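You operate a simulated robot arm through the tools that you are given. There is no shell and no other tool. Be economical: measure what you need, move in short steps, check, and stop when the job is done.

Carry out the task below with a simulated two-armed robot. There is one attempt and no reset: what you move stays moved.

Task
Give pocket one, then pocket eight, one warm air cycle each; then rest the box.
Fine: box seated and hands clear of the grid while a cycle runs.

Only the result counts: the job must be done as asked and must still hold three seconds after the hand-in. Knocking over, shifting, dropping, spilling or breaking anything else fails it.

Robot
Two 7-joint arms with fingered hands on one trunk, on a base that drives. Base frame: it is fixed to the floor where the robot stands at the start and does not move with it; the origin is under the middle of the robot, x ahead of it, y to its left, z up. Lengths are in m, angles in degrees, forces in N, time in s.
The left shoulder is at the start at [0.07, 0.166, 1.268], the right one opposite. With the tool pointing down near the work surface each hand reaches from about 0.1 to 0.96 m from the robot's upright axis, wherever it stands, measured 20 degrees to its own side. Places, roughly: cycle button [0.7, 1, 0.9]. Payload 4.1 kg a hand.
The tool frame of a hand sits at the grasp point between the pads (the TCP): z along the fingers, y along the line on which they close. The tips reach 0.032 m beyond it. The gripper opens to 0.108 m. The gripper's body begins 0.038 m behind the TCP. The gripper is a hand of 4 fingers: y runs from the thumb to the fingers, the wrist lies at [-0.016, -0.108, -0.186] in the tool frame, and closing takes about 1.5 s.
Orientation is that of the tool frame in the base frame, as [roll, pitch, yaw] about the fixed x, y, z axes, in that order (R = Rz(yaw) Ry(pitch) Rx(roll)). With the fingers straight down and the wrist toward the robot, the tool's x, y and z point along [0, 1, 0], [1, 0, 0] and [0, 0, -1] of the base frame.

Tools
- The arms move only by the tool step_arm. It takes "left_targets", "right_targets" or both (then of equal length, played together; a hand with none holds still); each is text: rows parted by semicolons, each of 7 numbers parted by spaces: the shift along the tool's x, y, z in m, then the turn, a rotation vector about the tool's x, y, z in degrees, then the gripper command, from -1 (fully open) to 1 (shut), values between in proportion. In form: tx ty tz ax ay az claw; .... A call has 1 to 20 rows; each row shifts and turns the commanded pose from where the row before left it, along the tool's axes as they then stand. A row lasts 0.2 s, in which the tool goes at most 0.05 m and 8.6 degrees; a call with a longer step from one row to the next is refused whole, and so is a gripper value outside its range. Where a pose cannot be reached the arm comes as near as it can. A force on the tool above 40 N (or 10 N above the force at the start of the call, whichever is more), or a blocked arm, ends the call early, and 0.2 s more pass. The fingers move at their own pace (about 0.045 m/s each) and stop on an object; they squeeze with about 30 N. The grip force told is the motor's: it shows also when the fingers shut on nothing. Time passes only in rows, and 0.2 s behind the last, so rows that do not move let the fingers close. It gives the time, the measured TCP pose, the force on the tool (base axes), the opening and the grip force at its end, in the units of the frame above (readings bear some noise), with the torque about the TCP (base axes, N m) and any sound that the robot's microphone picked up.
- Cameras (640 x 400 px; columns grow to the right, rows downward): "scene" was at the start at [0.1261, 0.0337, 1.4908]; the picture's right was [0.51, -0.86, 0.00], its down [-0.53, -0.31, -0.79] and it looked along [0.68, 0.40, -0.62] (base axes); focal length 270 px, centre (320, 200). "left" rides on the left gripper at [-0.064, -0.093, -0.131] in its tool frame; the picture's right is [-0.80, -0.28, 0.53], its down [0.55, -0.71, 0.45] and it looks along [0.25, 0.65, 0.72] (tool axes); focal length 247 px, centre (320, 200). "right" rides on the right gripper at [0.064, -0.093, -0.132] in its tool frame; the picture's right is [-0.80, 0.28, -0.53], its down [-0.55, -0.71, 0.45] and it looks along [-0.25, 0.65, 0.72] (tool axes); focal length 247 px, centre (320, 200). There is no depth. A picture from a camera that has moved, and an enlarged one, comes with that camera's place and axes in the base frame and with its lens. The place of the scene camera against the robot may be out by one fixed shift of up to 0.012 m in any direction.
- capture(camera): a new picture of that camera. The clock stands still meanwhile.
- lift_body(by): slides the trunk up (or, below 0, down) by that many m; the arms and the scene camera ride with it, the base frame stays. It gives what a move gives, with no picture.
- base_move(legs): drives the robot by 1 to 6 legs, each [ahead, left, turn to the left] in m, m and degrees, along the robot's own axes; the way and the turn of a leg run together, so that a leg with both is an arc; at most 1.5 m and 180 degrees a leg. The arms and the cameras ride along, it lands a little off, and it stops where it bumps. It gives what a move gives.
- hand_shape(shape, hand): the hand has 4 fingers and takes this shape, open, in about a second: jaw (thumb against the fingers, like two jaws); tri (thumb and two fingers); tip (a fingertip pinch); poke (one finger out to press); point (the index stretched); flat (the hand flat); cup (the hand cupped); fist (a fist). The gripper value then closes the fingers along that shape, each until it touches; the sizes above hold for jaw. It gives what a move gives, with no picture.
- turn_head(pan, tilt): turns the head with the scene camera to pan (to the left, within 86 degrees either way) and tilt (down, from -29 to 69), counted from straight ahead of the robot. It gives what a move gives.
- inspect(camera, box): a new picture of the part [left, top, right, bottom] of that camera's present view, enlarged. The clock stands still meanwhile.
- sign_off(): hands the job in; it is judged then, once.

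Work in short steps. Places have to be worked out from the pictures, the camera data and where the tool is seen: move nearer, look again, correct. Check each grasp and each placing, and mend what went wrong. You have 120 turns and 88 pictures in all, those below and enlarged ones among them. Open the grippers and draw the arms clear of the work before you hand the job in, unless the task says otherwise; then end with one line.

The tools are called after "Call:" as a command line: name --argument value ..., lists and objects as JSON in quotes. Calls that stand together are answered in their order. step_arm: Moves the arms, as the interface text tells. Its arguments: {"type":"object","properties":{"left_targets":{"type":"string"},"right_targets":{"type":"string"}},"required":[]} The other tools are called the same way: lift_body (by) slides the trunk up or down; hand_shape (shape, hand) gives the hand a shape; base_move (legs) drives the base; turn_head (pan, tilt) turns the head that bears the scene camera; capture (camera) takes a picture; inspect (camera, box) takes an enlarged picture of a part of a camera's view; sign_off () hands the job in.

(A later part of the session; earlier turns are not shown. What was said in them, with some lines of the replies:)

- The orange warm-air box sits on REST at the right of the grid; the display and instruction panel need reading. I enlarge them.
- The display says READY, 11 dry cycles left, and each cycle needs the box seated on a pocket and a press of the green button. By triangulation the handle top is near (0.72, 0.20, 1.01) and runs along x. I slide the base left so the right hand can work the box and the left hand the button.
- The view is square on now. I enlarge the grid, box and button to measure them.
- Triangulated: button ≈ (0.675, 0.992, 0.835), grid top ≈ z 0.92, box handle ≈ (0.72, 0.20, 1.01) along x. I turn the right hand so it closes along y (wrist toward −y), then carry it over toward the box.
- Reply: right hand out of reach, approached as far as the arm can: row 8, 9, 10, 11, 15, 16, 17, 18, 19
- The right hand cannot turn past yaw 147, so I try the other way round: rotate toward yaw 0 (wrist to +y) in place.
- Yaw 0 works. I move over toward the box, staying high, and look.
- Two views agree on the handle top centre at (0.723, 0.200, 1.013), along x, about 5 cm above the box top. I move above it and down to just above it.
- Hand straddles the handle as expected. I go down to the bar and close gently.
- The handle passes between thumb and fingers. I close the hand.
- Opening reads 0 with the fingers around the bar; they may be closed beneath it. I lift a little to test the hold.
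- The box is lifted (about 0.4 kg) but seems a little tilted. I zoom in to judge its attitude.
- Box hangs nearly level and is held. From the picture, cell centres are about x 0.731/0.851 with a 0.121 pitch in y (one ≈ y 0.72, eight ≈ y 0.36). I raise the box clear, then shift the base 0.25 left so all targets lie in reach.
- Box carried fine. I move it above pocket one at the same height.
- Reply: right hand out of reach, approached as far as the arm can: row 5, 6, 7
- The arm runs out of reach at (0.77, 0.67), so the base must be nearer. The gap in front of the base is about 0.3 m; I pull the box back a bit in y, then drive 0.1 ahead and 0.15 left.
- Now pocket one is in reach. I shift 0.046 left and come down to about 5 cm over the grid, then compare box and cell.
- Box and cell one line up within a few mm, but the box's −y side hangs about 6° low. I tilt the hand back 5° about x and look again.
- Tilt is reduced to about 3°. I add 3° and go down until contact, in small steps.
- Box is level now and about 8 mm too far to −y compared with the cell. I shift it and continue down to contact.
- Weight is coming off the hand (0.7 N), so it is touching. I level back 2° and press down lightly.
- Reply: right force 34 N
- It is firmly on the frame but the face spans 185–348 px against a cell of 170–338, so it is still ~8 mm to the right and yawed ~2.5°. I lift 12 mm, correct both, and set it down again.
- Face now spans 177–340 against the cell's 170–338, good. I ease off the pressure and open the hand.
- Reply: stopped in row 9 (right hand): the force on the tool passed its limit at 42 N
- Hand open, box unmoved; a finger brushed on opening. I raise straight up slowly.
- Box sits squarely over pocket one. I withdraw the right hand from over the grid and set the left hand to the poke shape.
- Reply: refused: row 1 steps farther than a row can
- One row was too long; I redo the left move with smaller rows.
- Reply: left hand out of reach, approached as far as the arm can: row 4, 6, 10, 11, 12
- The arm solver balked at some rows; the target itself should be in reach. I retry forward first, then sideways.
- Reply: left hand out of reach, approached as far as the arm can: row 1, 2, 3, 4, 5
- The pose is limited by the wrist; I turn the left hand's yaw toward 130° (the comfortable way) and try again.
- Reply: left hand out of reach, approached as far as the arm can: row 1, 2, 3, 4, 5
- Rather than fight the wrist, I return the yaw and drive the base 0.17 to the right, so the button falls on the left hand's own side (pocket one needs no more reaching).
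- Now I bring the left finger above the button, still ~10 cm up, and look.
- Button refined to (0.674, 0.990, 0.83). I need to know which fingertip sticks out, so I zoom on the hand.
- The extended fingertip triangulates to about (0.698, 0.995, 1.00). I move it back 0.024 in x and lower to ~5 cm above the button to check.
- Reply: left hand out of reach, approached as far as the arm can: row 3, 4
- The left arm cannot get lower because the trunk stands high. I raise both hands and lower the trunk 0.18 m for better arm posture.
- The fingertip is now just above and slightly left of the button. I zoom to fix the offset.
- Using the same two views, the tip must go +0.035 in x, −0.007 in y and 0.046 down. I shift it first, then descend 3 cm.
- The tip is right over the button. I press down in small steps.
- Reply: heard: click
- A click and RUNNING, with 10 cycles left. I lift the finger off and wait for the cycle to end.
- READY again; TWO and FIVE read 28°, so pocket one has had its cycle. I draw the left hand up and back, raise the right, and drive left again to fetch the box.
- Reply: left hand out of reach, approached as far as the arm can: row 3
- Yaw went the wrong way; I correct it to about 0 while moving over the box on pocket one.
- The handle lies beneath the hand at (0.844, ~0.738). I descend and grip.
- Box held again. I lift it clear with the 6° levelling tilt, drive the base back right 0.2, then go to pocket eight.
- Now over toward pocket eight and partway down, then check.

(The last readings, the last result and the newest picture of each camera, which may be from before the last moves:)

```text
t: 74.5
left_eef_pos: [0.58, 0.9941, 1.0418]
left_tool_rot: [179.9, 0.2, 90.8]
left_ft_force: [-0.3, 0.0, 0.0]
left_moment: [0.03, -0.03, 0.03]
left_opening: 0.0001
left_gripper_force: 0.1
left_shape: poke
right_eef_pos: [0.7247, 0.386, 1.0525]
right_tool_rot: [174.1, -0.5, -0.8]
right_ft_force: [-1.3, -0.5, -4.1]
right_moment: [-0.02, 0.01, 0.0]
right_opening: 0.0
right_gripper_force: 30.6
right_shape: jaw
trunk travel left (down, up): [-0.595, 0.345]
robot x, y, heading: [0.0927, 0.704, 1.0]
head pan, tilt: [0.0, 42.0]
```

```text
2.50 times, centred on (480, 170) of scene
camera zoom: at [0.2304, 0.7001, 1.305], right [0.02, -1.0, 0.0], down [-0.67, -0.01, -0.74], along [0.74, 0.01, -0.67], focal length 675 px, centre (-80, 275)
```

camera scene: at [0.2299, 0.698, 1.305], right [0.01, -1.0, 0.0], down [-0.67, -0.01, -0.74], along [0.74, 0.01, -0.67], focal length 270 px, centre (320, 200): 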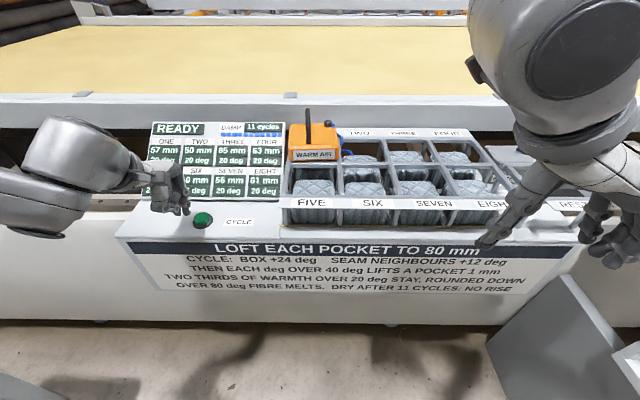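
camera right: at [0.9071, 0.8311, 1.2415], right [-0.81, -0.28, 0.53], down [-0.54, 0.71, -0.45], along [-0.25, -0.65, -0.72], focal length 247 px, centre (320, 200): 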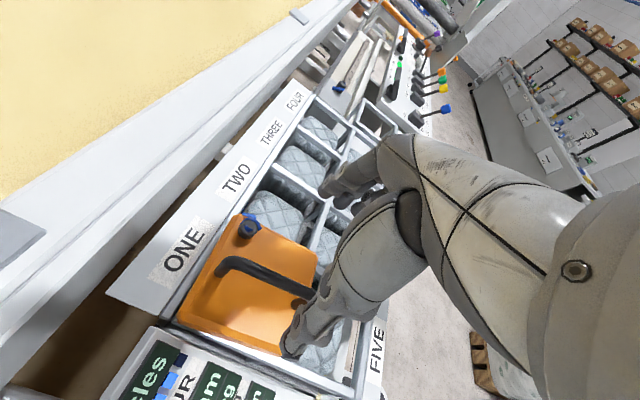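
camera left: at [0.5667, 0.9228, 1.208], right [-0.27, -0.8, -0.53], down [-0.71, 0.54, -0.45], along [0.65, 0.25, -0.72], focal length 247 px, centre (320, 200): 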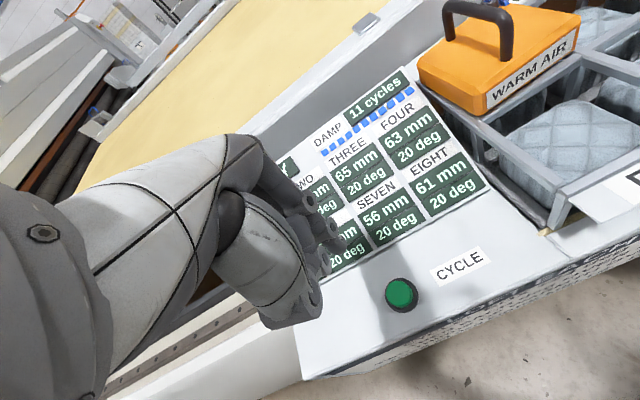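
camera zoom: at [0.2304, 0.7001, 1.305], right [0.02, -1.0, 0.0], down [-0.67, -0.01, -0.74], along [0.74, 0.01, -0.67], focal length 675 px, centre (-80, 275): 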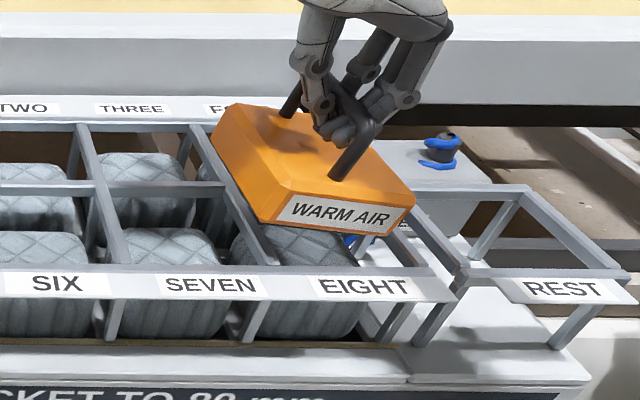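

The box's right side still hangs a few degrees low; I add tilt and a touch of yaw, then lower to just above the grid.

Call:
step_arm --right_targets "0 -0.004 0 -4 0 -1.5 1;0 0 0.015 0 0 0 1;0 0 0.012 0 0 0 1;0 0 0 0 0 0 1"

Call:
inspect --camera "scene" --box '[400, 90, 560, 250]'

```text
t: 75.5
left_eef_pos: [0.579, 0.994, 1.042]
left_tool_rot: [179.9, 0.3, 90.9]
left_ft_force: [0.5, -0.1, 0.4]
left_moment: [0.0, 0.01, 0.02]
left_opening: 0.0
left_gripper_force: 0.0
left_shape: poke
right_eef_pos: [0.7246, 0.385, 1.0239]
right_tool_rot: [170.0, -0.3, 0.8]
right_ft_force: [-0.3, 0.7, -1.5]
right_moment: [0.01, 0.06, 0.02]
right_opening: 0.0
right_gripper_force: 29.9
right_shape: jaw
trunk travel left (down, up): [-0.595, 0.345]
robot x, y, heading: [0.0987, 0.7051, 0.9]
head pan, tilt: [0.0, 42.0]
```

```text
2.50 times, centred on (480, 170) of scene
camera zoom: at [0.2307, 0.7005, 1.3049], right [0.02, -1.0, 0.0], down [-0.67, -0.01, -0.74], along [0.74, 0.01, -0.67], focal length 675 px, centre (-80, 275)
```

zoom: 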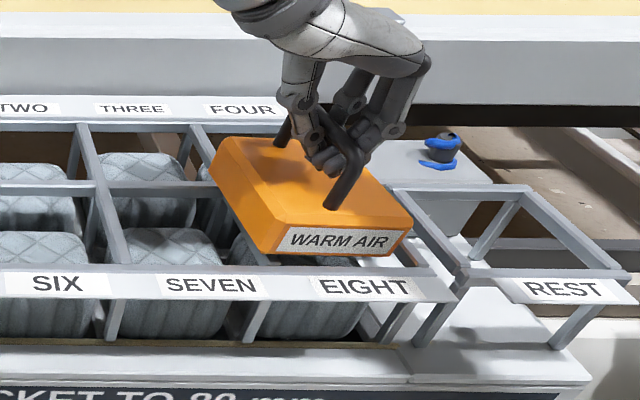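

Level now. I zoom in on the cell's bars against the box before the final lowering.

Call:
inspect --camera "scene" --box '[470, 140, 550, 220]'

Call:
inspect --camera "right" --box '[120, 150, 400, 400]'

```text
5.00 times, centred on (510, 180) of scene
camera zoom: at [0.2307, 0.7005, 1.3049], right [0.02, -1.0, 0.0], down [-0.67, -0.01, -0.74], along [0.74, 0.01, -0.67], focal length 1350 px, centre (-630, 300)
```

zoom: 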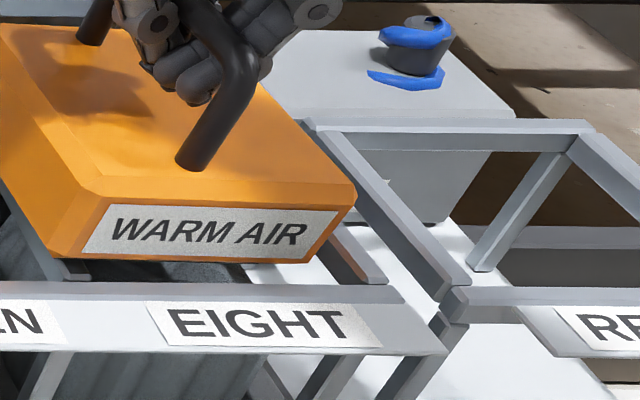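

```text
1.60 times, centred on (260, 275) of right
camera zoom: at [0.7865, 0.4996, 1.138], right [-0.8, -0.2, 0.57], down [-0.55, 0.61, -0.57], along [-0.24, -0.77, -0.6], focal length 395 px, centre (416, 80)
```

zoom: 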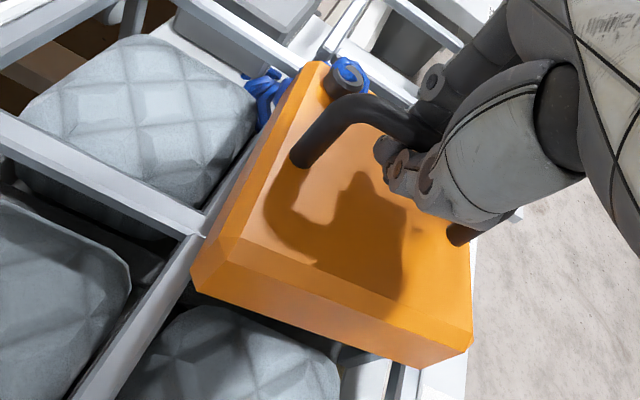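

Both cameras show the box ~22 mm too far to +y and ~10 mm short in x for cell eight (divider at y≈0.417, box edge at 0.44). I shift it and look again.

Call:
step_arm --right_targets "0.005 0.011 0 0 0 0 1;0.005 0.011 0 0 0 0 1;0 0 0.004 0 0 0 1;0 0 0 0 0 0 1"

Call:
inspect --camera "scene" --box '[450, 130, 550, 230]'

Call:
inspect --camera "right" --box '[120, 150, 400, 400]'

```text
t: 76.5
left_eef_pos: [0.5797, 0.994, 1.042]
left_tool_rot: [179.8, 0.4, 90.7]
left_ft_force: [-0.8, 0.3, 0.4]
left_moment: [0.03, -0.01, 0.03]
left_opening: 0.0001
left_gripper_force: 0.0
left_shape: poke
right_eef_pos: [0.7367, 0.3626, 1.0249]
right_tool_rot: [170.1, -0.3, 0.8]
right_ft_force: [-1.4, -0.1, -2.0]
right_moment: [-0.02, 0.02, 0.01]
right_opening: 0.0
right_gripper_force: 29.9
right_shape: jaw
trunk travel left (down, up): [-0.595, 0.345]
robot x, y, heading: [0.0984, 0.7088, 1.1]
head pan, tilt: [0.0, 42.0]
```

```text
4.00 times, centred on (500, 180) of scene
camera zoom: at [0.2306, 0.7002, 1.3049], right [0.02, -1.0, 0.0], down [-0.67, -0.01, -0.74], along [0.74, 0.01, -0.67], focal length 1080 px, centre (-400, 280)
```

zoom: 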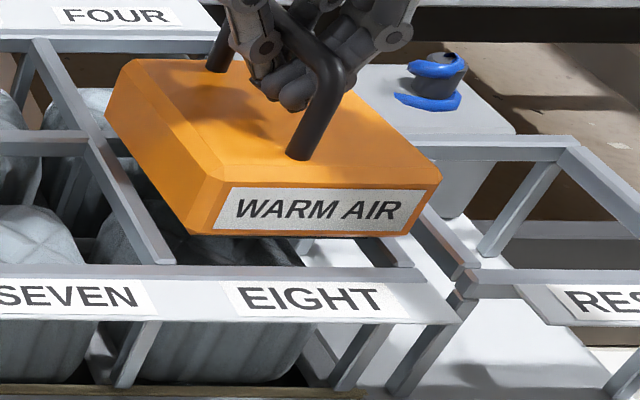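

```text
1.60 times, centred on (260, 275) of right
camera zoom: at [0.7974, 0.4769, 1.1383], right [-0.8, -0.2, 0.57], down [-0.55, 0.61, -0.57], along [-0.24, -0.77, -0.6], focal length 395 px, centre (416, 80)
```

zoom: 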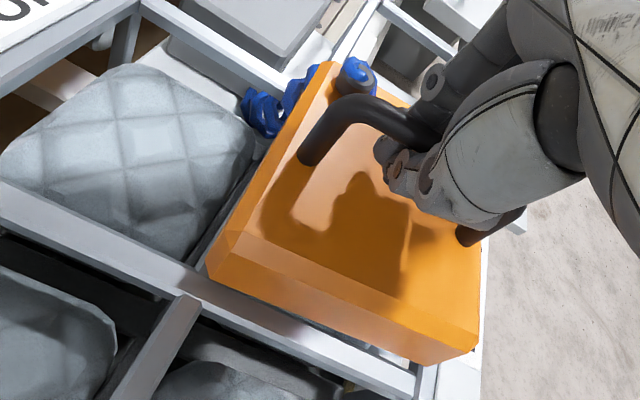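

Aligned now: box corner (0.779, 0.417) against the bar crossing (0.784, 0.418). I lower to contact.

Call:
step_arm --right_targets "0 -0.001 0.006 0 0 0 1;0 -0.001 0.005 0 0 0 1;0 -0.001 0.003 0 0 0 1;0 0 0.002 0 0 0 1;0 0 0 0 0 0 1"

Call:
inspect --camera "scene" --box '[450, 130, 550, 230]'

```text
t: 77.7
left_eef_pos: [0.5791, 0.9944, 1.0416]
left_tool_rot: [179.9, 0.3, 90.7]
left_ft_force: [0.3, -1.1, -0.5]
left_moment: [-0.01, -0.02, 0.0]
left_opening: 0.0
left_gripper_force: 0.0
left_shape: poke
right_eef_pos: [0.734, 0.3628, 1.0092]
right_tool_rot: [170.0, -0.2, 0.8]
right_ft_force: [-0.3, -1.0, 1.1]
right_moment: [0.0, 0.02, -0.02]
right_opening: 0.0
right_gripper_force: 30.0
right_shape: jaw
trunk travel left (down, up): [-0.595, 0.345]
robot x, y, heading: [0.0976, 0.7065, 1.0]
head pan, tilt: [0.0, 42.0]
```

```text
4.00 times, centred on (500, 180) of scene
camera zoom: at [0.2305, 0.7003, 1.3049], right [0.02, -1.0, 0.0], down [-0.67, -0.01, -0.74], along [0.74, 0.01, -0.67], focal length 1080 px, centre (-400, 280)
```

zoom: 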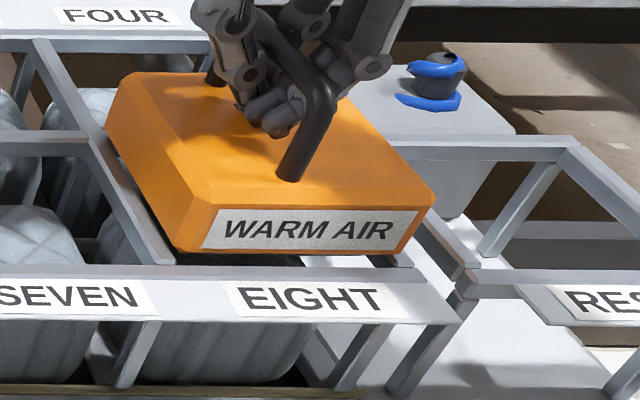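

In contact and nearly centred; I nudge 4 mm to +y, set down, then release and rise.

Call:
step_arm --right_targets "0 -0.004 -0.004 0 0 0 1;0 0 0.005 0 0 0 1;0 0 0 0 0 0 1;0 0 0 0 0 0 0.5;0 0 0 0 0 0 0;0 0 0 0 0 0 -0.4;0 0 0 0 0 0 -0.4;0 0 0 0 0 0 -0.4;0 0 0 0 0 0 -0.4"

Call:
inspect --camera "scene" --box '[450, 130, 550, 230]'

```text
t: 79.7
left_eef_pos: [0.577, 0.9945, 1.0427]
left_tool_rot: [179.8, 0.4, 90.8]
left_ft_force: [1.4, 0.5, -1.4]
left_moment: [0.02, 0.01, 0.0]
left_opening: 0.0
left_gripper_force: 0.0
left_shape: poke
right_eef_pos: [0.7322, 0.3678, 1.0094]
right_tool_rot: [170.0, -0.6, 0.7]
right_ft_force: [2.7, -7.5, 23.2]
right_moment: [0.11, -0.18, -0.06]
right_opening: 0.0617
right_gripper_force: 0.0
right_shape: jaw
trunk travel left (down, up): [-0.595, 0.345]
robot x, y, heading: [0.0937, 0.7111, 1.0]
head pan, tilt: [0.0, 42.0]
```

```text
4.00 times, centred on (500, 180) of scene
camera zoom: at [0.2282, 0.7007, 1.3054], right [0.02, -1.0, 0.0], down [-0.67, -0.01, -0.74], along [0.74, 0.01, -0.67], focal length 1080 px, centre (-400, 280)
```

zoom: 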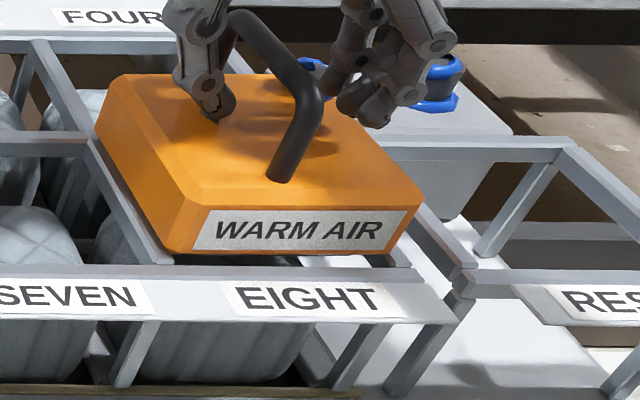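

The fingers press the box top as they spread (23 N), so I rise straight up now, opening further only once higher.

Call:
step_arm --right_targets "0 0.001 -0.006 0 0 0 -0.4;0 0.002 -0.01 0 0 0 -0.6;0 0.003 -0.02 0 0 0 -0.8;0 0.005 -0.03 0 0 0 -1;0 0.005 -0.03 0 0 0 -1;0 0.005 -0.03 0 0 0 -1;0 0 0 0 0 0 -1"

Call:
inspect --camera "scene" --box '[450, 130, 550, 230]'

```text
t: 81.3
left_eef_pos: [0.5796, 0.9945, 1.0402]
left_tool_rot: [180.0, 0.3, 90.7]
left_ft_force: [0.9, 0.4, 0.6]
left_moment: [0.02, 0.01, 0.01]
left_opening: 0.0
left_gripper_force: 0.0
left_shape: poke
right_eef_pos: [0.7333, 0.3684, 1.1348]
right_tool_rot: [170.1, -0.2, 0.8]
right_ft_force: [-0.4, -0.8, -0.1]
right_moment: [0.01, 0.02, 0.01]
right_opening: 0.1075
right_gripper_force: 0.1
right_shape: jaw
trunk travel left (down, up): [-0.595, 0.345]
robot x, y, heading: [0.0951, 0.7084, 0.9]
head pan, tilt: [0.0, 42.0]
```

```text
4.00 times, centred on (500, 180) of scene
camera zoom: at [0.2312, 0.7, 1.3048], right [0.02, -1.0, 0.0], down [-0.67, -0.01, -0.74], along [0.74, 0.01, -0.67], focal length 1080 px, centre (-400, 280)
```

zoom: 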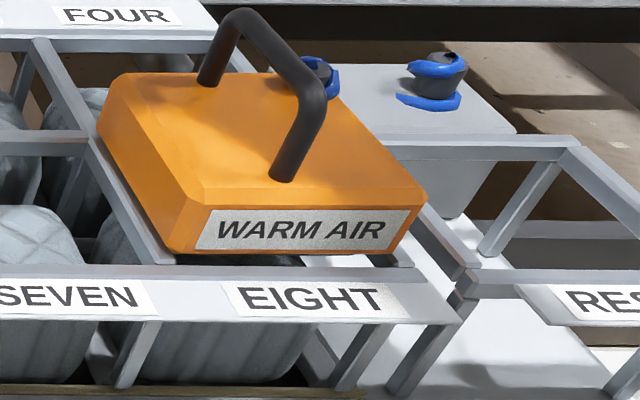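

Box stands level on cell eight. One overhead check from the right hand camera for the x fit.

Call:
capture --camera "right"

```text
16 pictures are left
camera right: at [0.7956, 0.4833, 1.2481], right [-0.8, -0.2, 0.57], down [-0.55, 0.61, -0.56], along [-0.24, -0.77, -0.6], focal length 247 px, centre (320, 200)
```

right: 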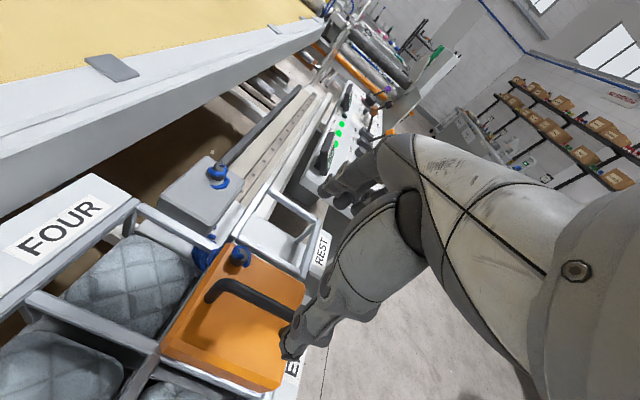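

Box edge is flush along the middle bar. I pull the right hand back off the grid, and bring the left finger to just above the button where it pressed before.

Call:
step_arm --right_targets "-0.03 0 -0.01 3 0 0 -1;-0.04 0 0 3 0 0 -1;-0.04 0 0 3 0 0 -1;-0.04 0 0 0 0 0 -1;-0.04 0 0 0 0 0 -1;-0.04 0 0 0 0 0 -1;-0.04 0 0 0 0 0 -1;-0.035 0 0 0 0 0 -1;0 0 0 0 0 0 -1" --left_targets "0 0.02 0 0 0 0 -1;0 0.02 0 0 0 0 -1;0 0.02 0 0 0 0 -1;0 0.018 0 0 0 0 -1;0 0 0.03 0 0 0 -1;0 0 0.03 0 0 0 -1;0 0 0.03 0 0 0 -1;0 0 0.03 0 0 0 -1;0 0 0 0 0 0 -1"

Call:
capture --camera "scene"

```text
t: 83.3
left_eef_pos: [0.6567, 0.9957, 0.9248]
left_tool_rot: [180.0, 0.2, 90.8]
left_ft_force: [0.1, -0.1, -0.3]
left_moment: [0.04, 0.02, -0.03]
left_opening: 0.0
left_gripper_force: 0.0
left_shape: poke
right_eef_pos: [0.43, 0.3633, 1.1428]
right_tool_rot: [179.0, -0.2, 0.7]
right_ft_force: [0.1, 0.3, -0.8]
right_moment: [0.01, -0.01, -0.01]
right_opening: 0.1078
right_gripper_force: 0.0
right_shape: jaw
trunk travel left (down, up): [-0.595, 0.345]
robot x, y, heading: [0.0973, 0.71, 1.2]
head pan, tilt: [0.0, 42.0]
```

```text
15 pictures are left
camera scene: at [0.2311, 0.7001, 1.3048], right [0.02, -1.0, 0.0], down [-0.67, -0.01, -0.74], along [0.74, 0.01, -0.67], focal length 270 px, centre (320, 200)
```

scene: 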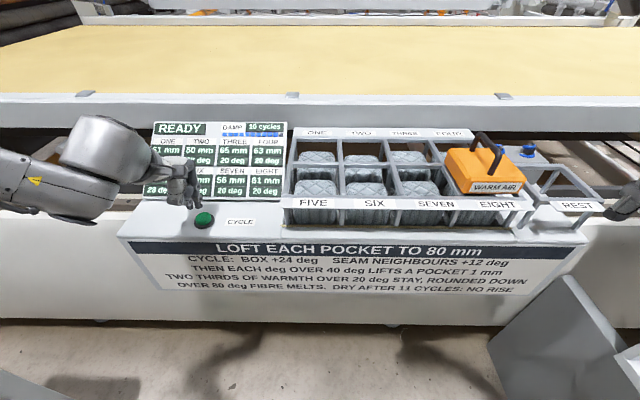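

ONE now reads 61 mm; the right hand is clear. I press the button as before.

Call:
step_arm --left_targets "-0.002 0.001 0.015 0 0 0 -1;0 0 0.008 0 0 0 -1;0 0 0.006 0 0 0 -1;0 0 0.005 0 0 0 -1;0 0 0.004 0 0 0 -1;0 0 0 0 0 0 -1"

Call:
inspect --camera "scene" --box '[120, 110, 360, 250]'

```text
t: 84.7
left_eef_pos: [0.6586, 0.9925, 0.8847]
left_tool_rot: [179.8, 0.2, 90.8]
left_ft_force: [2.3, -1.4, 7.7]
left_moment: [0.1, -0.1, -0.01]
left_opening: 0.0
left_gripper_force: 0.1
left_shape: poke
right_eef_pos: [0.4284, 0.3621, 1.1432]
right_tool_rot: [179.1, -0.3, 0.7]
right_ft_force: [-0.2, 0.2, 0.5]
right_moment: [0.0, 0.01, -0.01]
right_opening: 0.1076
right_gripper_force: 0.1
right_shape: jaw
trunk travel left (down, up): [-0.595, 0.345]
robot x, y, heading: [0.0939, 0.7113, 0.9]
head pan, tilt: [0.0, 42.0]
heard: click
```

```text
2.67 times, centred on (240, 180) of scene
camera zoom: at [0.2299, 0.6997, 1.3051], right [0.02, -1.0, 0.0], down [-0.67, -0.01, -0.74], along [0.74, 0.01, -0.67], focal length 720 px, centre (533, 253)
```

zoom: 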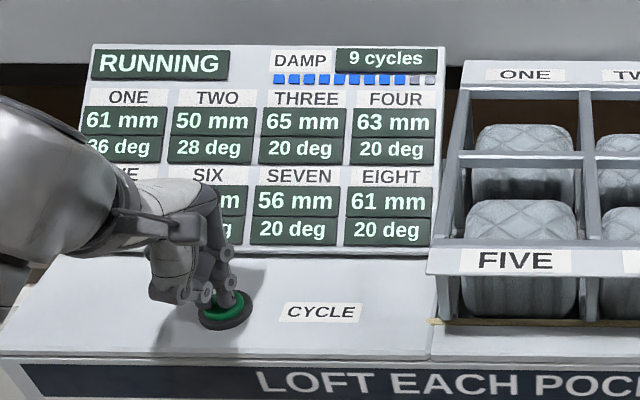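

RUNNING, 9 cycles left. I lift the finger and wait it out.

Call:
step_arm --left_targets "0 0 -0.02 0 0 0 -1;0 0 -0.03 0 0 0 -1;0 -0.02 -0.03 0 0 0 -1;0 -0.02 -0.03 0 0 0 -1;0 -0.02 -0.03 0 0 0 -1;0 0 0 0 0 0 -1;0 0 0 0 0 0 -1;0 0 0 0 0 0 -1;0 0 0 0 0 0 -1;0 0 0 0 0 0 -1;0 0 0 0 0 0 -1;0 0 0 0 0 0 -1;0 0 0 0 0 0 -1;0 0 0 0 0 0 -1;0 0 0 0 0 0 -1;0 0 0 0 0 0 -1;0 0 0 0 0 0 -1;0 0 0 0 0 0 -1;0 0 0 0 0 0 -1;0 0 0 0 0 0 -1"

Call:
inspect --camera "scene" --box '[120, 110, 360, 250]'

```text
t: 88.9
left_eef_pos: [0.5965, 0.992, 1.0223]
left_tool_rot: [179.9, 0.3, 90.8]
left_ft_force: [0.2, -0.2, 0.7]
left_moment: [0.0, 0.01, 0.0]
left_opening: 0.0
left_gripper_force: 0.1
left_shape: poke
right_eef_pos: [0.4292, 0.3624, 1.1438]
right_tool_rot: [179.0, -0.2, 0.9]
right_ft_force: [0.0, 0.2, 0.3]
right_moment: [0.01, -0.02, 0.01]
right_opening: 0.108
right_gripper_force: 0.1
right_shape: jaw
trunk travel left (down, up): [-0.595, 0.345]
robot x, y, heading: [0.0971, 0.7094, 1.0]
head pan, tilt: [0.0, 42.0]
```

```text
2.67 times, centred on (240, 180) of scene
camera zoom: at [0.2304, 0.7004, 1.3049], right [0.02, -1.0, 0.0], down [-0.67, -0.01, -0.74], along [0.74, 0.01, -0.67], focal length 720 px, centre (533, 253)
```

zoom: 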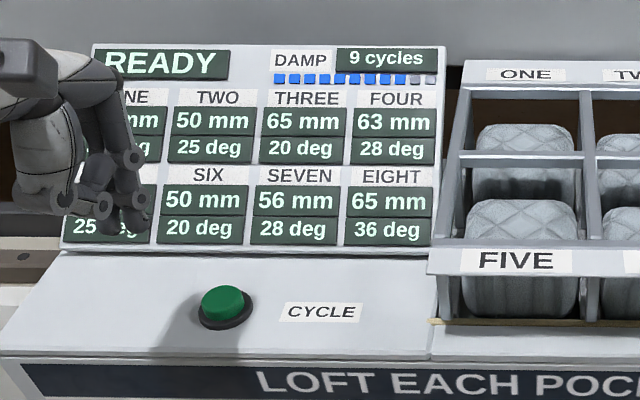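

EIGHT reads 65 mm / 36°, READY: both cycles done. Now the right hand goes back over the box to fetch it.

Call:
step_arm --right_targets "0.038 0 0 1 0 0.8 -1;0.038 0 0 0 0 0 -1;0.038 0 0 0 0 0 -1;0.038 0 0 0 0 0 -1;0.038 0 0 0 0 0 -1;0.038 0 0 0 0 0 -1;0.038 0 0 0 0 0 -1;0.037 0 0 0 0 0 -1;0 0 0.03 0 0 0 -1;0 0 0.03 0 0 0 -1;0 0 0 0 0 0 -1"

Call:
inspect --camera "scene" --box '[440, 70, 600, 230]'

```text
t: 91.3
left_eef_pos: [0.596, 0.9932, 1.0226]
left_tool_rot: [179.9, 0.4, 90.9]
left_ft_force: [-0.2, 0.6, -0.3]
left_moment: [0.0, 0.0, -0.01]
left_opening: 0.0
left_gripper_force: 0.0
left_shape: poke
right_eef_pos: [0.7304, 0.3652, 1.0858]
right_tool_rot: [-179.9, -0.3, 0.0]
right_ft_force: [-0.3, -0.6, 0.0]
right_moment: [0.01, 0.03, 0.02]
right_opening: 0.1079
right_gripper_force: 0.0
right_shape: jaw
trunk travel left (down, up): [-0.595, 0.345]
robot x, y, heading: [0.0968, 0.7128, 0.9]
head pan, tilt: [0.0, 42.0]
```

```text
2.50 times, centred on (520, 150) of scene
camera zoom: at [0.23, 0.7008, 1.305], right [0.02, -1.0, 0.0], down [-0.67, -0.01, -0.74], along [0.74, 0.01, -0.67], focal length 675 px, centre (-180, 325)
```

zoom: 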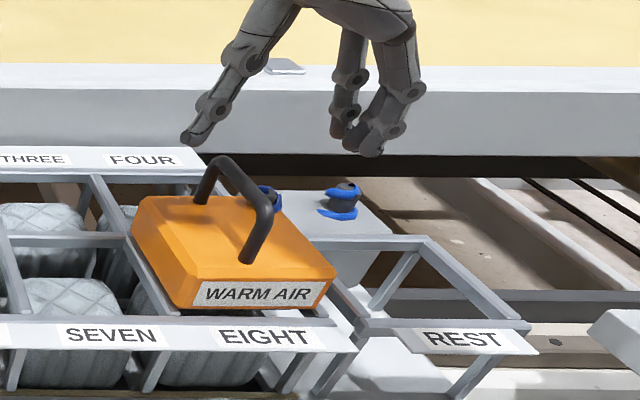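

Handle is centred between thumb and fingers. I descend, close, and lift a little with the levelling tilt.

Call:
step_arm --right_targets "0 0 0.03 0 0 0 -1;0 0 0.03 0 0 0 -1;0 0 0.016 0 0 0 -1;0 0 0 0 0 0 -1;0 0 0 0 0 0 -0.5;0 0 0 0 0 0 0;0 0 0 0 0 0 0.5;0 0 0 0 0 0 1;0 0 0 0 0 0 1;0 0 0 0 0 0 1;0 0 0 0 0 0 1;0 0 0 0 0 0 1;0 0 0 0 0 0 1;0 0 -0.015 0 0 0 1;0 0 -0.025 -2 0 0 1;0 0 -0.025 -2 0 0 1;0 0 -0.015 -2 0 0 1;0 0 0 0 0 0 1"

Call:
inspect --camera "scene" --box '[440, 70, 600, 230]'

```text
t: 95.1
left_eef_pos: [0.5973, 0.9923, 1.0215]
left_tool_rot: [179.9, 0.2, 90.8]
left_ft_force: [-0.3, 0.3, -0.4]
left_moment: [-0.02, -0.05, 0.0]
left_opening: 0.0003
left_gripper_force: 0.2
left_shape: poke
right_eef_pos: [0.7324, 0.368, 1.0875]
right_tool_rot: [174.2, -0.3, -0.1]
right_ft_force: [-0.1, -0.8, -4.0]
right_moment: [0.07, 0.0, 0.02]
right_opening: 0.0114
right_gripper_force: 30.0
right_shape: jaw
trunk travel left (down, up): [-0.595, 0.345]
robot x, y, heading: [0.0958, 0.7075, 1.1]
head pan, tilt: [0.0, 42.0]
```

```text
2.50 times, centred on (520, 150) of scene
camera zoom: at [0.2313, 0.6998, 1.3048], right [0.02, -1.0, 0.0], down [-0.67, -0.01, -0.74], along [0.74, 0.01, -0.67], focal length 675 px, centre (-180, 325)
```

zoom: 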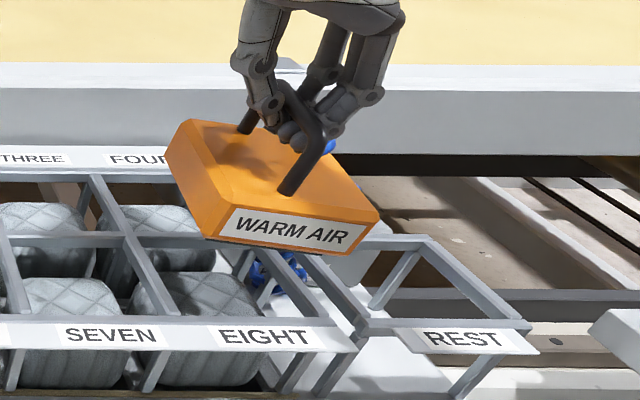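

Held. I carry it 0.165 to −y over REST with 4° more tilt, then lower partway and check.

Call:
step_arm --right_targets "-0.003 0.033 0 0 0 0 1;-0.003 0.033 0 0 0 0 1;-0.003 0.033 0 -2 0 0 1;-0.002 0.033 0 -2 0 0 1;0 0.022 0 0 0 0 1;0 0 0.02 0 0 0 1;0 0 0.03 0 0 0 1;0 0 0.025 0 0 0 1;0 0 0 0 0 0 1"

Call:
inspect --camera "scene" --box '[490, 90, 610, 230]'

Call:
inspect --camera "right" --box '[120, 150, 400, 400]'

```text
t: 97.1
left_eef_pos: [0.596, 0.9934, 1.0226]
left_tool_rot: [-180.0, 0.3, 90.8]
left_ft_force: [0.4, -0.6, -0.7]
left_moment: [-0.01, 0.01, -0.01]
left_opening: 0.0001
left_gripper_force: 0.1
left_shape: poke
right_eef_pos: [0.7231, 0.2009, 1.0304]
right_tool_rot: [170.1, -0.3, 0.0]
right_ft_force: [0.9, 0.7, -2.2]
right_moment: [0.01, -0.01, -0.01]
right_opening: 0.0114
right_gripper_force: 29.9
right_shape: jaw
trunk travel left (down, up): [-0.595, 0.345]
robot x, y, heading: [0.0939, 0.7112, 0.9]
head pan, tilt: [0.0, 42.0]
```

```text
2.86 times, centred on (550, 160) of scene
camera zoom: at [0.2307, 0.7002, 1.3049], right [0.02, -1.0, 0.0], down [-0.67, -0.01, -0.74], along [0.74, 0.01, -0.67], focal length 771 px, centre (-337, 314)
```

zoom: 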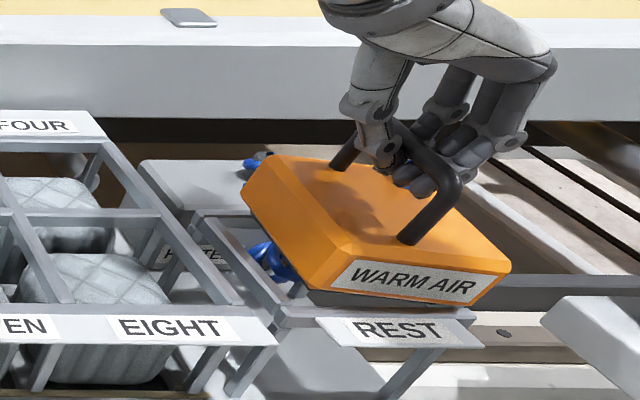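

```text
1.60 times, centred on (260, 275) of right
camera zoom: at [0.7871, 0.3154, 1.1438], right [-0.8, -0.19, 0.57], down [-0.55, 0.62, -0.57], along [-0.25, -0.76, -0.6], focal length 395 px, centre (416, 80)
```

zoom: 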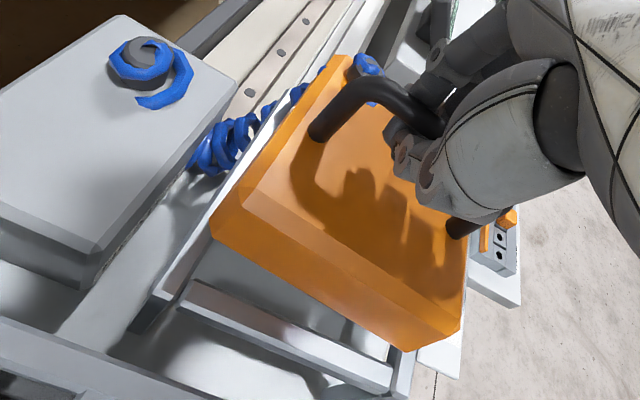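

In the right view the box's back-left corner is at y≈0.2425 versus 0.255 originally. I shift ~14 mm to +y, add 3° tilt, and lower some more.

Call:
step_arm --right_targets "0 -0.015 0 -3 0 0 1;0 -0.001 0.008 0 0 0 1;0 0 0 0 0 0 1"

Call:
inspect --camera "scene" --box '[490, 90, 610, 230]'

Call:
inspect --camera "right" --box '[120, 150, 400, 400]'

```text
t: 97.9
left_eef_pos: [0.5961, 0.9923, 1.0226]
left_tool_rot: [179.9, 0.2, 90.8]
left_ft_force: [0.8, 0.1, -0.2]
left_moment: [0.04, -0.01, 0.01]
left_opening: 0.0001
left_gripper_force: 0.0
left_shape: poke
right_eef_pos: [0.7226, 0.2146, 1.0209]
right_tool_rot: [167.0, -0.3, 0.1]
right_ft_force: [0.0, -0.2, -3.8]
right_moment: [0.02, 0.04, 0.01]
right_opening: 0.0116
right_gripper_force: 30.0
right_shape: jaw
trunk travel left (down, up): [-0.595, 0.345]
robot x, y, heading: [0.0965, 0.709, 0.9]
head pan, tilt: [0.0, 42.0]
```

```text
2.86 times, centred on (550, 160) of scene
camera zoom: at [0.231, 0.7004, 1.3049], right [0.02, -1.0, 0.0], down [-0.67, -0.01, -0.74], along [0.74, 0.01, -0.67], focal length 771 px, centre (-337, 314)
```

zoom: 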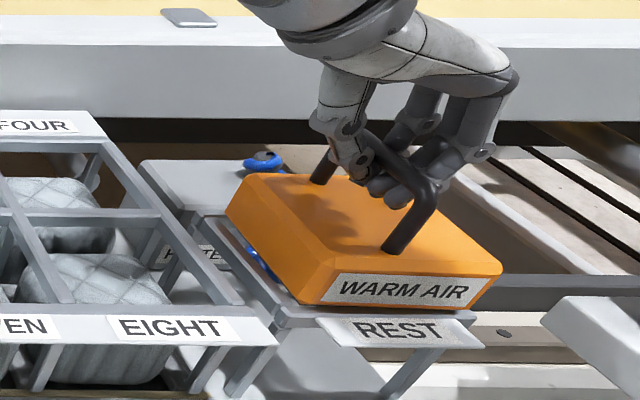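

```text
1.60 times, centred on (260, 275) of right
camera zoom: at [0.7865, 0.335, 1.1281], right [-0.8, -0.16, 0.58], down [-0.55, 0.59, -0.6], along [-0.25, -0.79, -0.56], focal length 395 px, centre (416, 80)
```

zoom: 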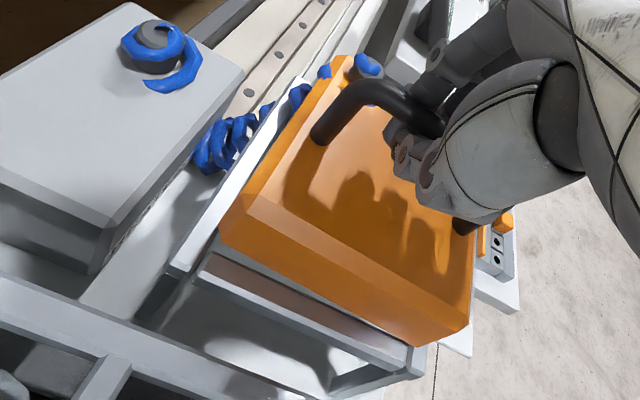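

Level and aligned with the REST frame (corner 0.772, 0.252). I lower to contact.

Call:
step_arm --right_targets "0 -0.001 0.005 0 0 0 1;0 -0.001 0.004 0 0 0 1;0 0 0.003 0 0 0 1;0 0 0.002 0 0 0 1;0 0 0 0 0 0 1"

Call:
inspect --camera "scene" --box '[490, 90, 610, 230]'

```text
t: 99.1
left_eef_pos: [0.5969, 0.9922, 1.0229]
left_tool_rot: [179.9, 0.2, 90.8]
left_ft_force: [0.3, 1.2, 0.0]
left_moment: [-0.02, 0.0, 0.02]
left_opening: 0.0
left_gripper_force: 0.1
left_shape: poke
right_eef_pos: [0.7215, 0.2143, 1.0092]
right_tool_rot: [166.9, -0.2, -0.1]
right_ft_force: [-1.1, 0.2, -0.6]
right_moment: [-0.02, -0.03, 0.01]
right_opening: 0.0108
right_gripper_force: 29.9
right_shape: jaw
trunk travel left (down, up): [-0.595, 0.345]
robot x, y, heading: [0.0964, 0.7104, 0.9]
head pan, tilt: [0.0, 42.0]
```

```text
2.86 times, centred on (550, 160) of scene
camera zoom: at [0.2305, 0.7004, 1.3049], right [0.02, -1.0, 0.0], down [-0.67, -0.01, -0.74], along [0.74, 0.01, -0.67], focal length 771 px, centre (-337, 314)
```

zoom: 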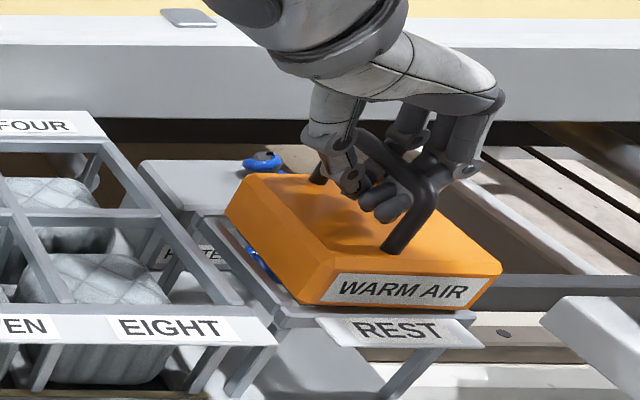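

The box rests on the frame (weight off the hand) with labels aligned. I release with small opening, then rise while opening further.

Call:
step_arm --right_targets "0 0 0 0 0 0 0.6;0 0 0 0 0 0 0.3;0 0 0 0 0 0 0;0 0 0 0 0 0 -0.1;0 0.001 -0.005 0 0 0 -0.2;0 0.002 -0.008 0 0 0 -0.4;0 0.003 -0.012 0 0 0 -0.6;0 0.006 -0.025 0 0 0 -0.8;0 0.007 -0.03 0 0 0 -1;0 0.007 -0.03 0 0 0 -1;0 0.007 -0.03 0 0 0 -1;0 0 0 0 0 0 -1"

Call:
inspect --camera "scene" --box '[490, 90, 610, 230]'

```text
t: 101.7
left_eef_pos: [0.5958, 0.9926, 1.0224]
left_tool_rot: [179.9, 0.2, 90.7]
left_ft_force: [0.0, -0.4, 0.2]
left_moment: [0.01, 0.01, 0.0]
left_opening: 0.0
left_gripper_force: 0.0
left_shape: poke
right_eef_pos: [0.7212, 0.2139, 1.1505]
right_tool_rot: [167.1, -0.3, -0.1]
right_ft_force: [0.1, 0.3, 0.2]
right_moment: [0.0, -0.01, -0.02]
right_opening: 0.1076
right_gripper_force: 0.1
right_shape: jaw
trunk travel left (down, up): [-0.595, 0.345]
robot x, y, heading: [0.0938, 0.7068, 0.9]
head pan, tilt: [0.0, 42.0]
```

```text
2.86 times, centred on (550, 160) of scene
camera zoom: at [0.2309, 0.6999, 1.3049], right [0.02, -1.0, 0.0], down [-0.67, -0.01, -0.74], along [0.74, 0.01, -0.67], focal length 771 px, centre (-337, 314)
```

zoom: 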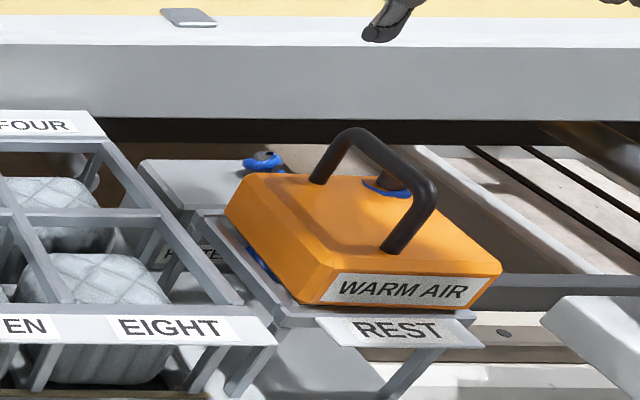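

Box rests level on REST, same relation to the label as at the start. I draw both arms clear and open the left hand.

Call:
step_arm --right_targets "-0.03 0 -0.01 3 0 0 -1;-0.04 0 0 3 0 0 -1;-0.04 0 0 3 0 0 -1;-0.04 0 0 4 0 0 -1;-0.04 0 0 0 0 0 -1;-0.04 0 0 0 0 0 -1;-0.04 0 0 0 0 0 -1;0 0 0 0 0 0 -1" --left_targets "0 0 -0.03 0 0 0 -1;0 0 -0.03 0 0 0 -1;0 0 -0.03 0 0 0 -1;0.03 -0.02 0 0 0 0 -1;0.03 -0.02 0 0 0 0 -1;0.03 -0.02 0 0 0 0 -1;0.03 -0.02 0 0 0 0 -1;0 0 0 0 0 0 -1"

Call:
hand_shape --hand "left" --shape "jaw"

Call:
capture --camera "scene"

```text
t: 103.5
left_eef_pos: [0.5161, 1.1142, 1.1136]
left_tool_rot: [180.0, 0.3, 90.8]
left_ft_force: [0.1, 0.1, -0.6]
left_moment: [-0.02, 0.0, -0.02]
left_opening: 0.0
left_gripper_force: 0.1
left_shape: poke
right_eef_pos: [0.5013, 0.2392, 1.146]
right_tool_rot: [-180.0, -0.2, -0.2]
right_ft_force: [0.2, -0.1, -0.7]
right_moment: [-0.02, 0.04, -0.02]
right_opening: 0.1076
right_gripper_force: 0.1
right_shape: jaw
right hand out of reach, approached as far as the arm can: row 6, 7
trunk travel left (down, up): [-0.595, 0.345]
robot x, y, heading: [0.0958, 0.7057, 1.0]
head pan, tilt: [0.0, 42.0]
```

```text
t: 104.4
left_eef_pos: [0.5154, 1.1135, 1.1148]
left_tool_rot: [179.9, 0.4, 90.7]
left_ft_force: [-0.4, -1.1, -0.8]
left_moment: [0.0, -0.02, -0.03]
left_opening: 0.1079
left_gripper_force: 0.0
left_shape: jaw
right_eef_pos: [0.5002, 0.2374, 1.1478]
right_tool_rot: [-179.9, -0.4, -0.1]
right_ft_force: [0.1, 0.6, -0.4]
right_moment: [0.02, -0.02, 0.0]
right_opening: 0.1077
right_gripper_force: 0.0
right_shape: jaw
trunk travel left (down, up): [-0.595, 0.345]
robot x, y, heading: [0.094, 0.7114, 1.0]
head pan, tilt: [0.0, 42.0]
```

```text
4 pictures are left
camera scene: at [0.2303, 0.7004, 1.305], right [0.02, -1.0, 0.0], down [-0.67, -0.01, -0.74], along [0.74, 0.01, -0.67], focal length 270 px, centre (320, 200)
```

scene: 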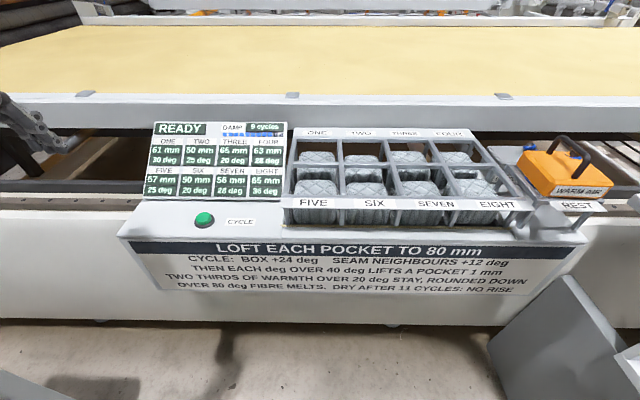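

The display shows READY with 9 cycles left, ONE at 61 mm and EIGHT at 65 mm. The box is on REST and both hands are open and clear, so I hand the job in.

Call:
sign_off

```text
The job is handed in.
```

Pocket one and then pocket eight each had one warm air cycle (57 to 61 mm and 61 to 65 mm), and the box is back on REST with both hands open and clear.
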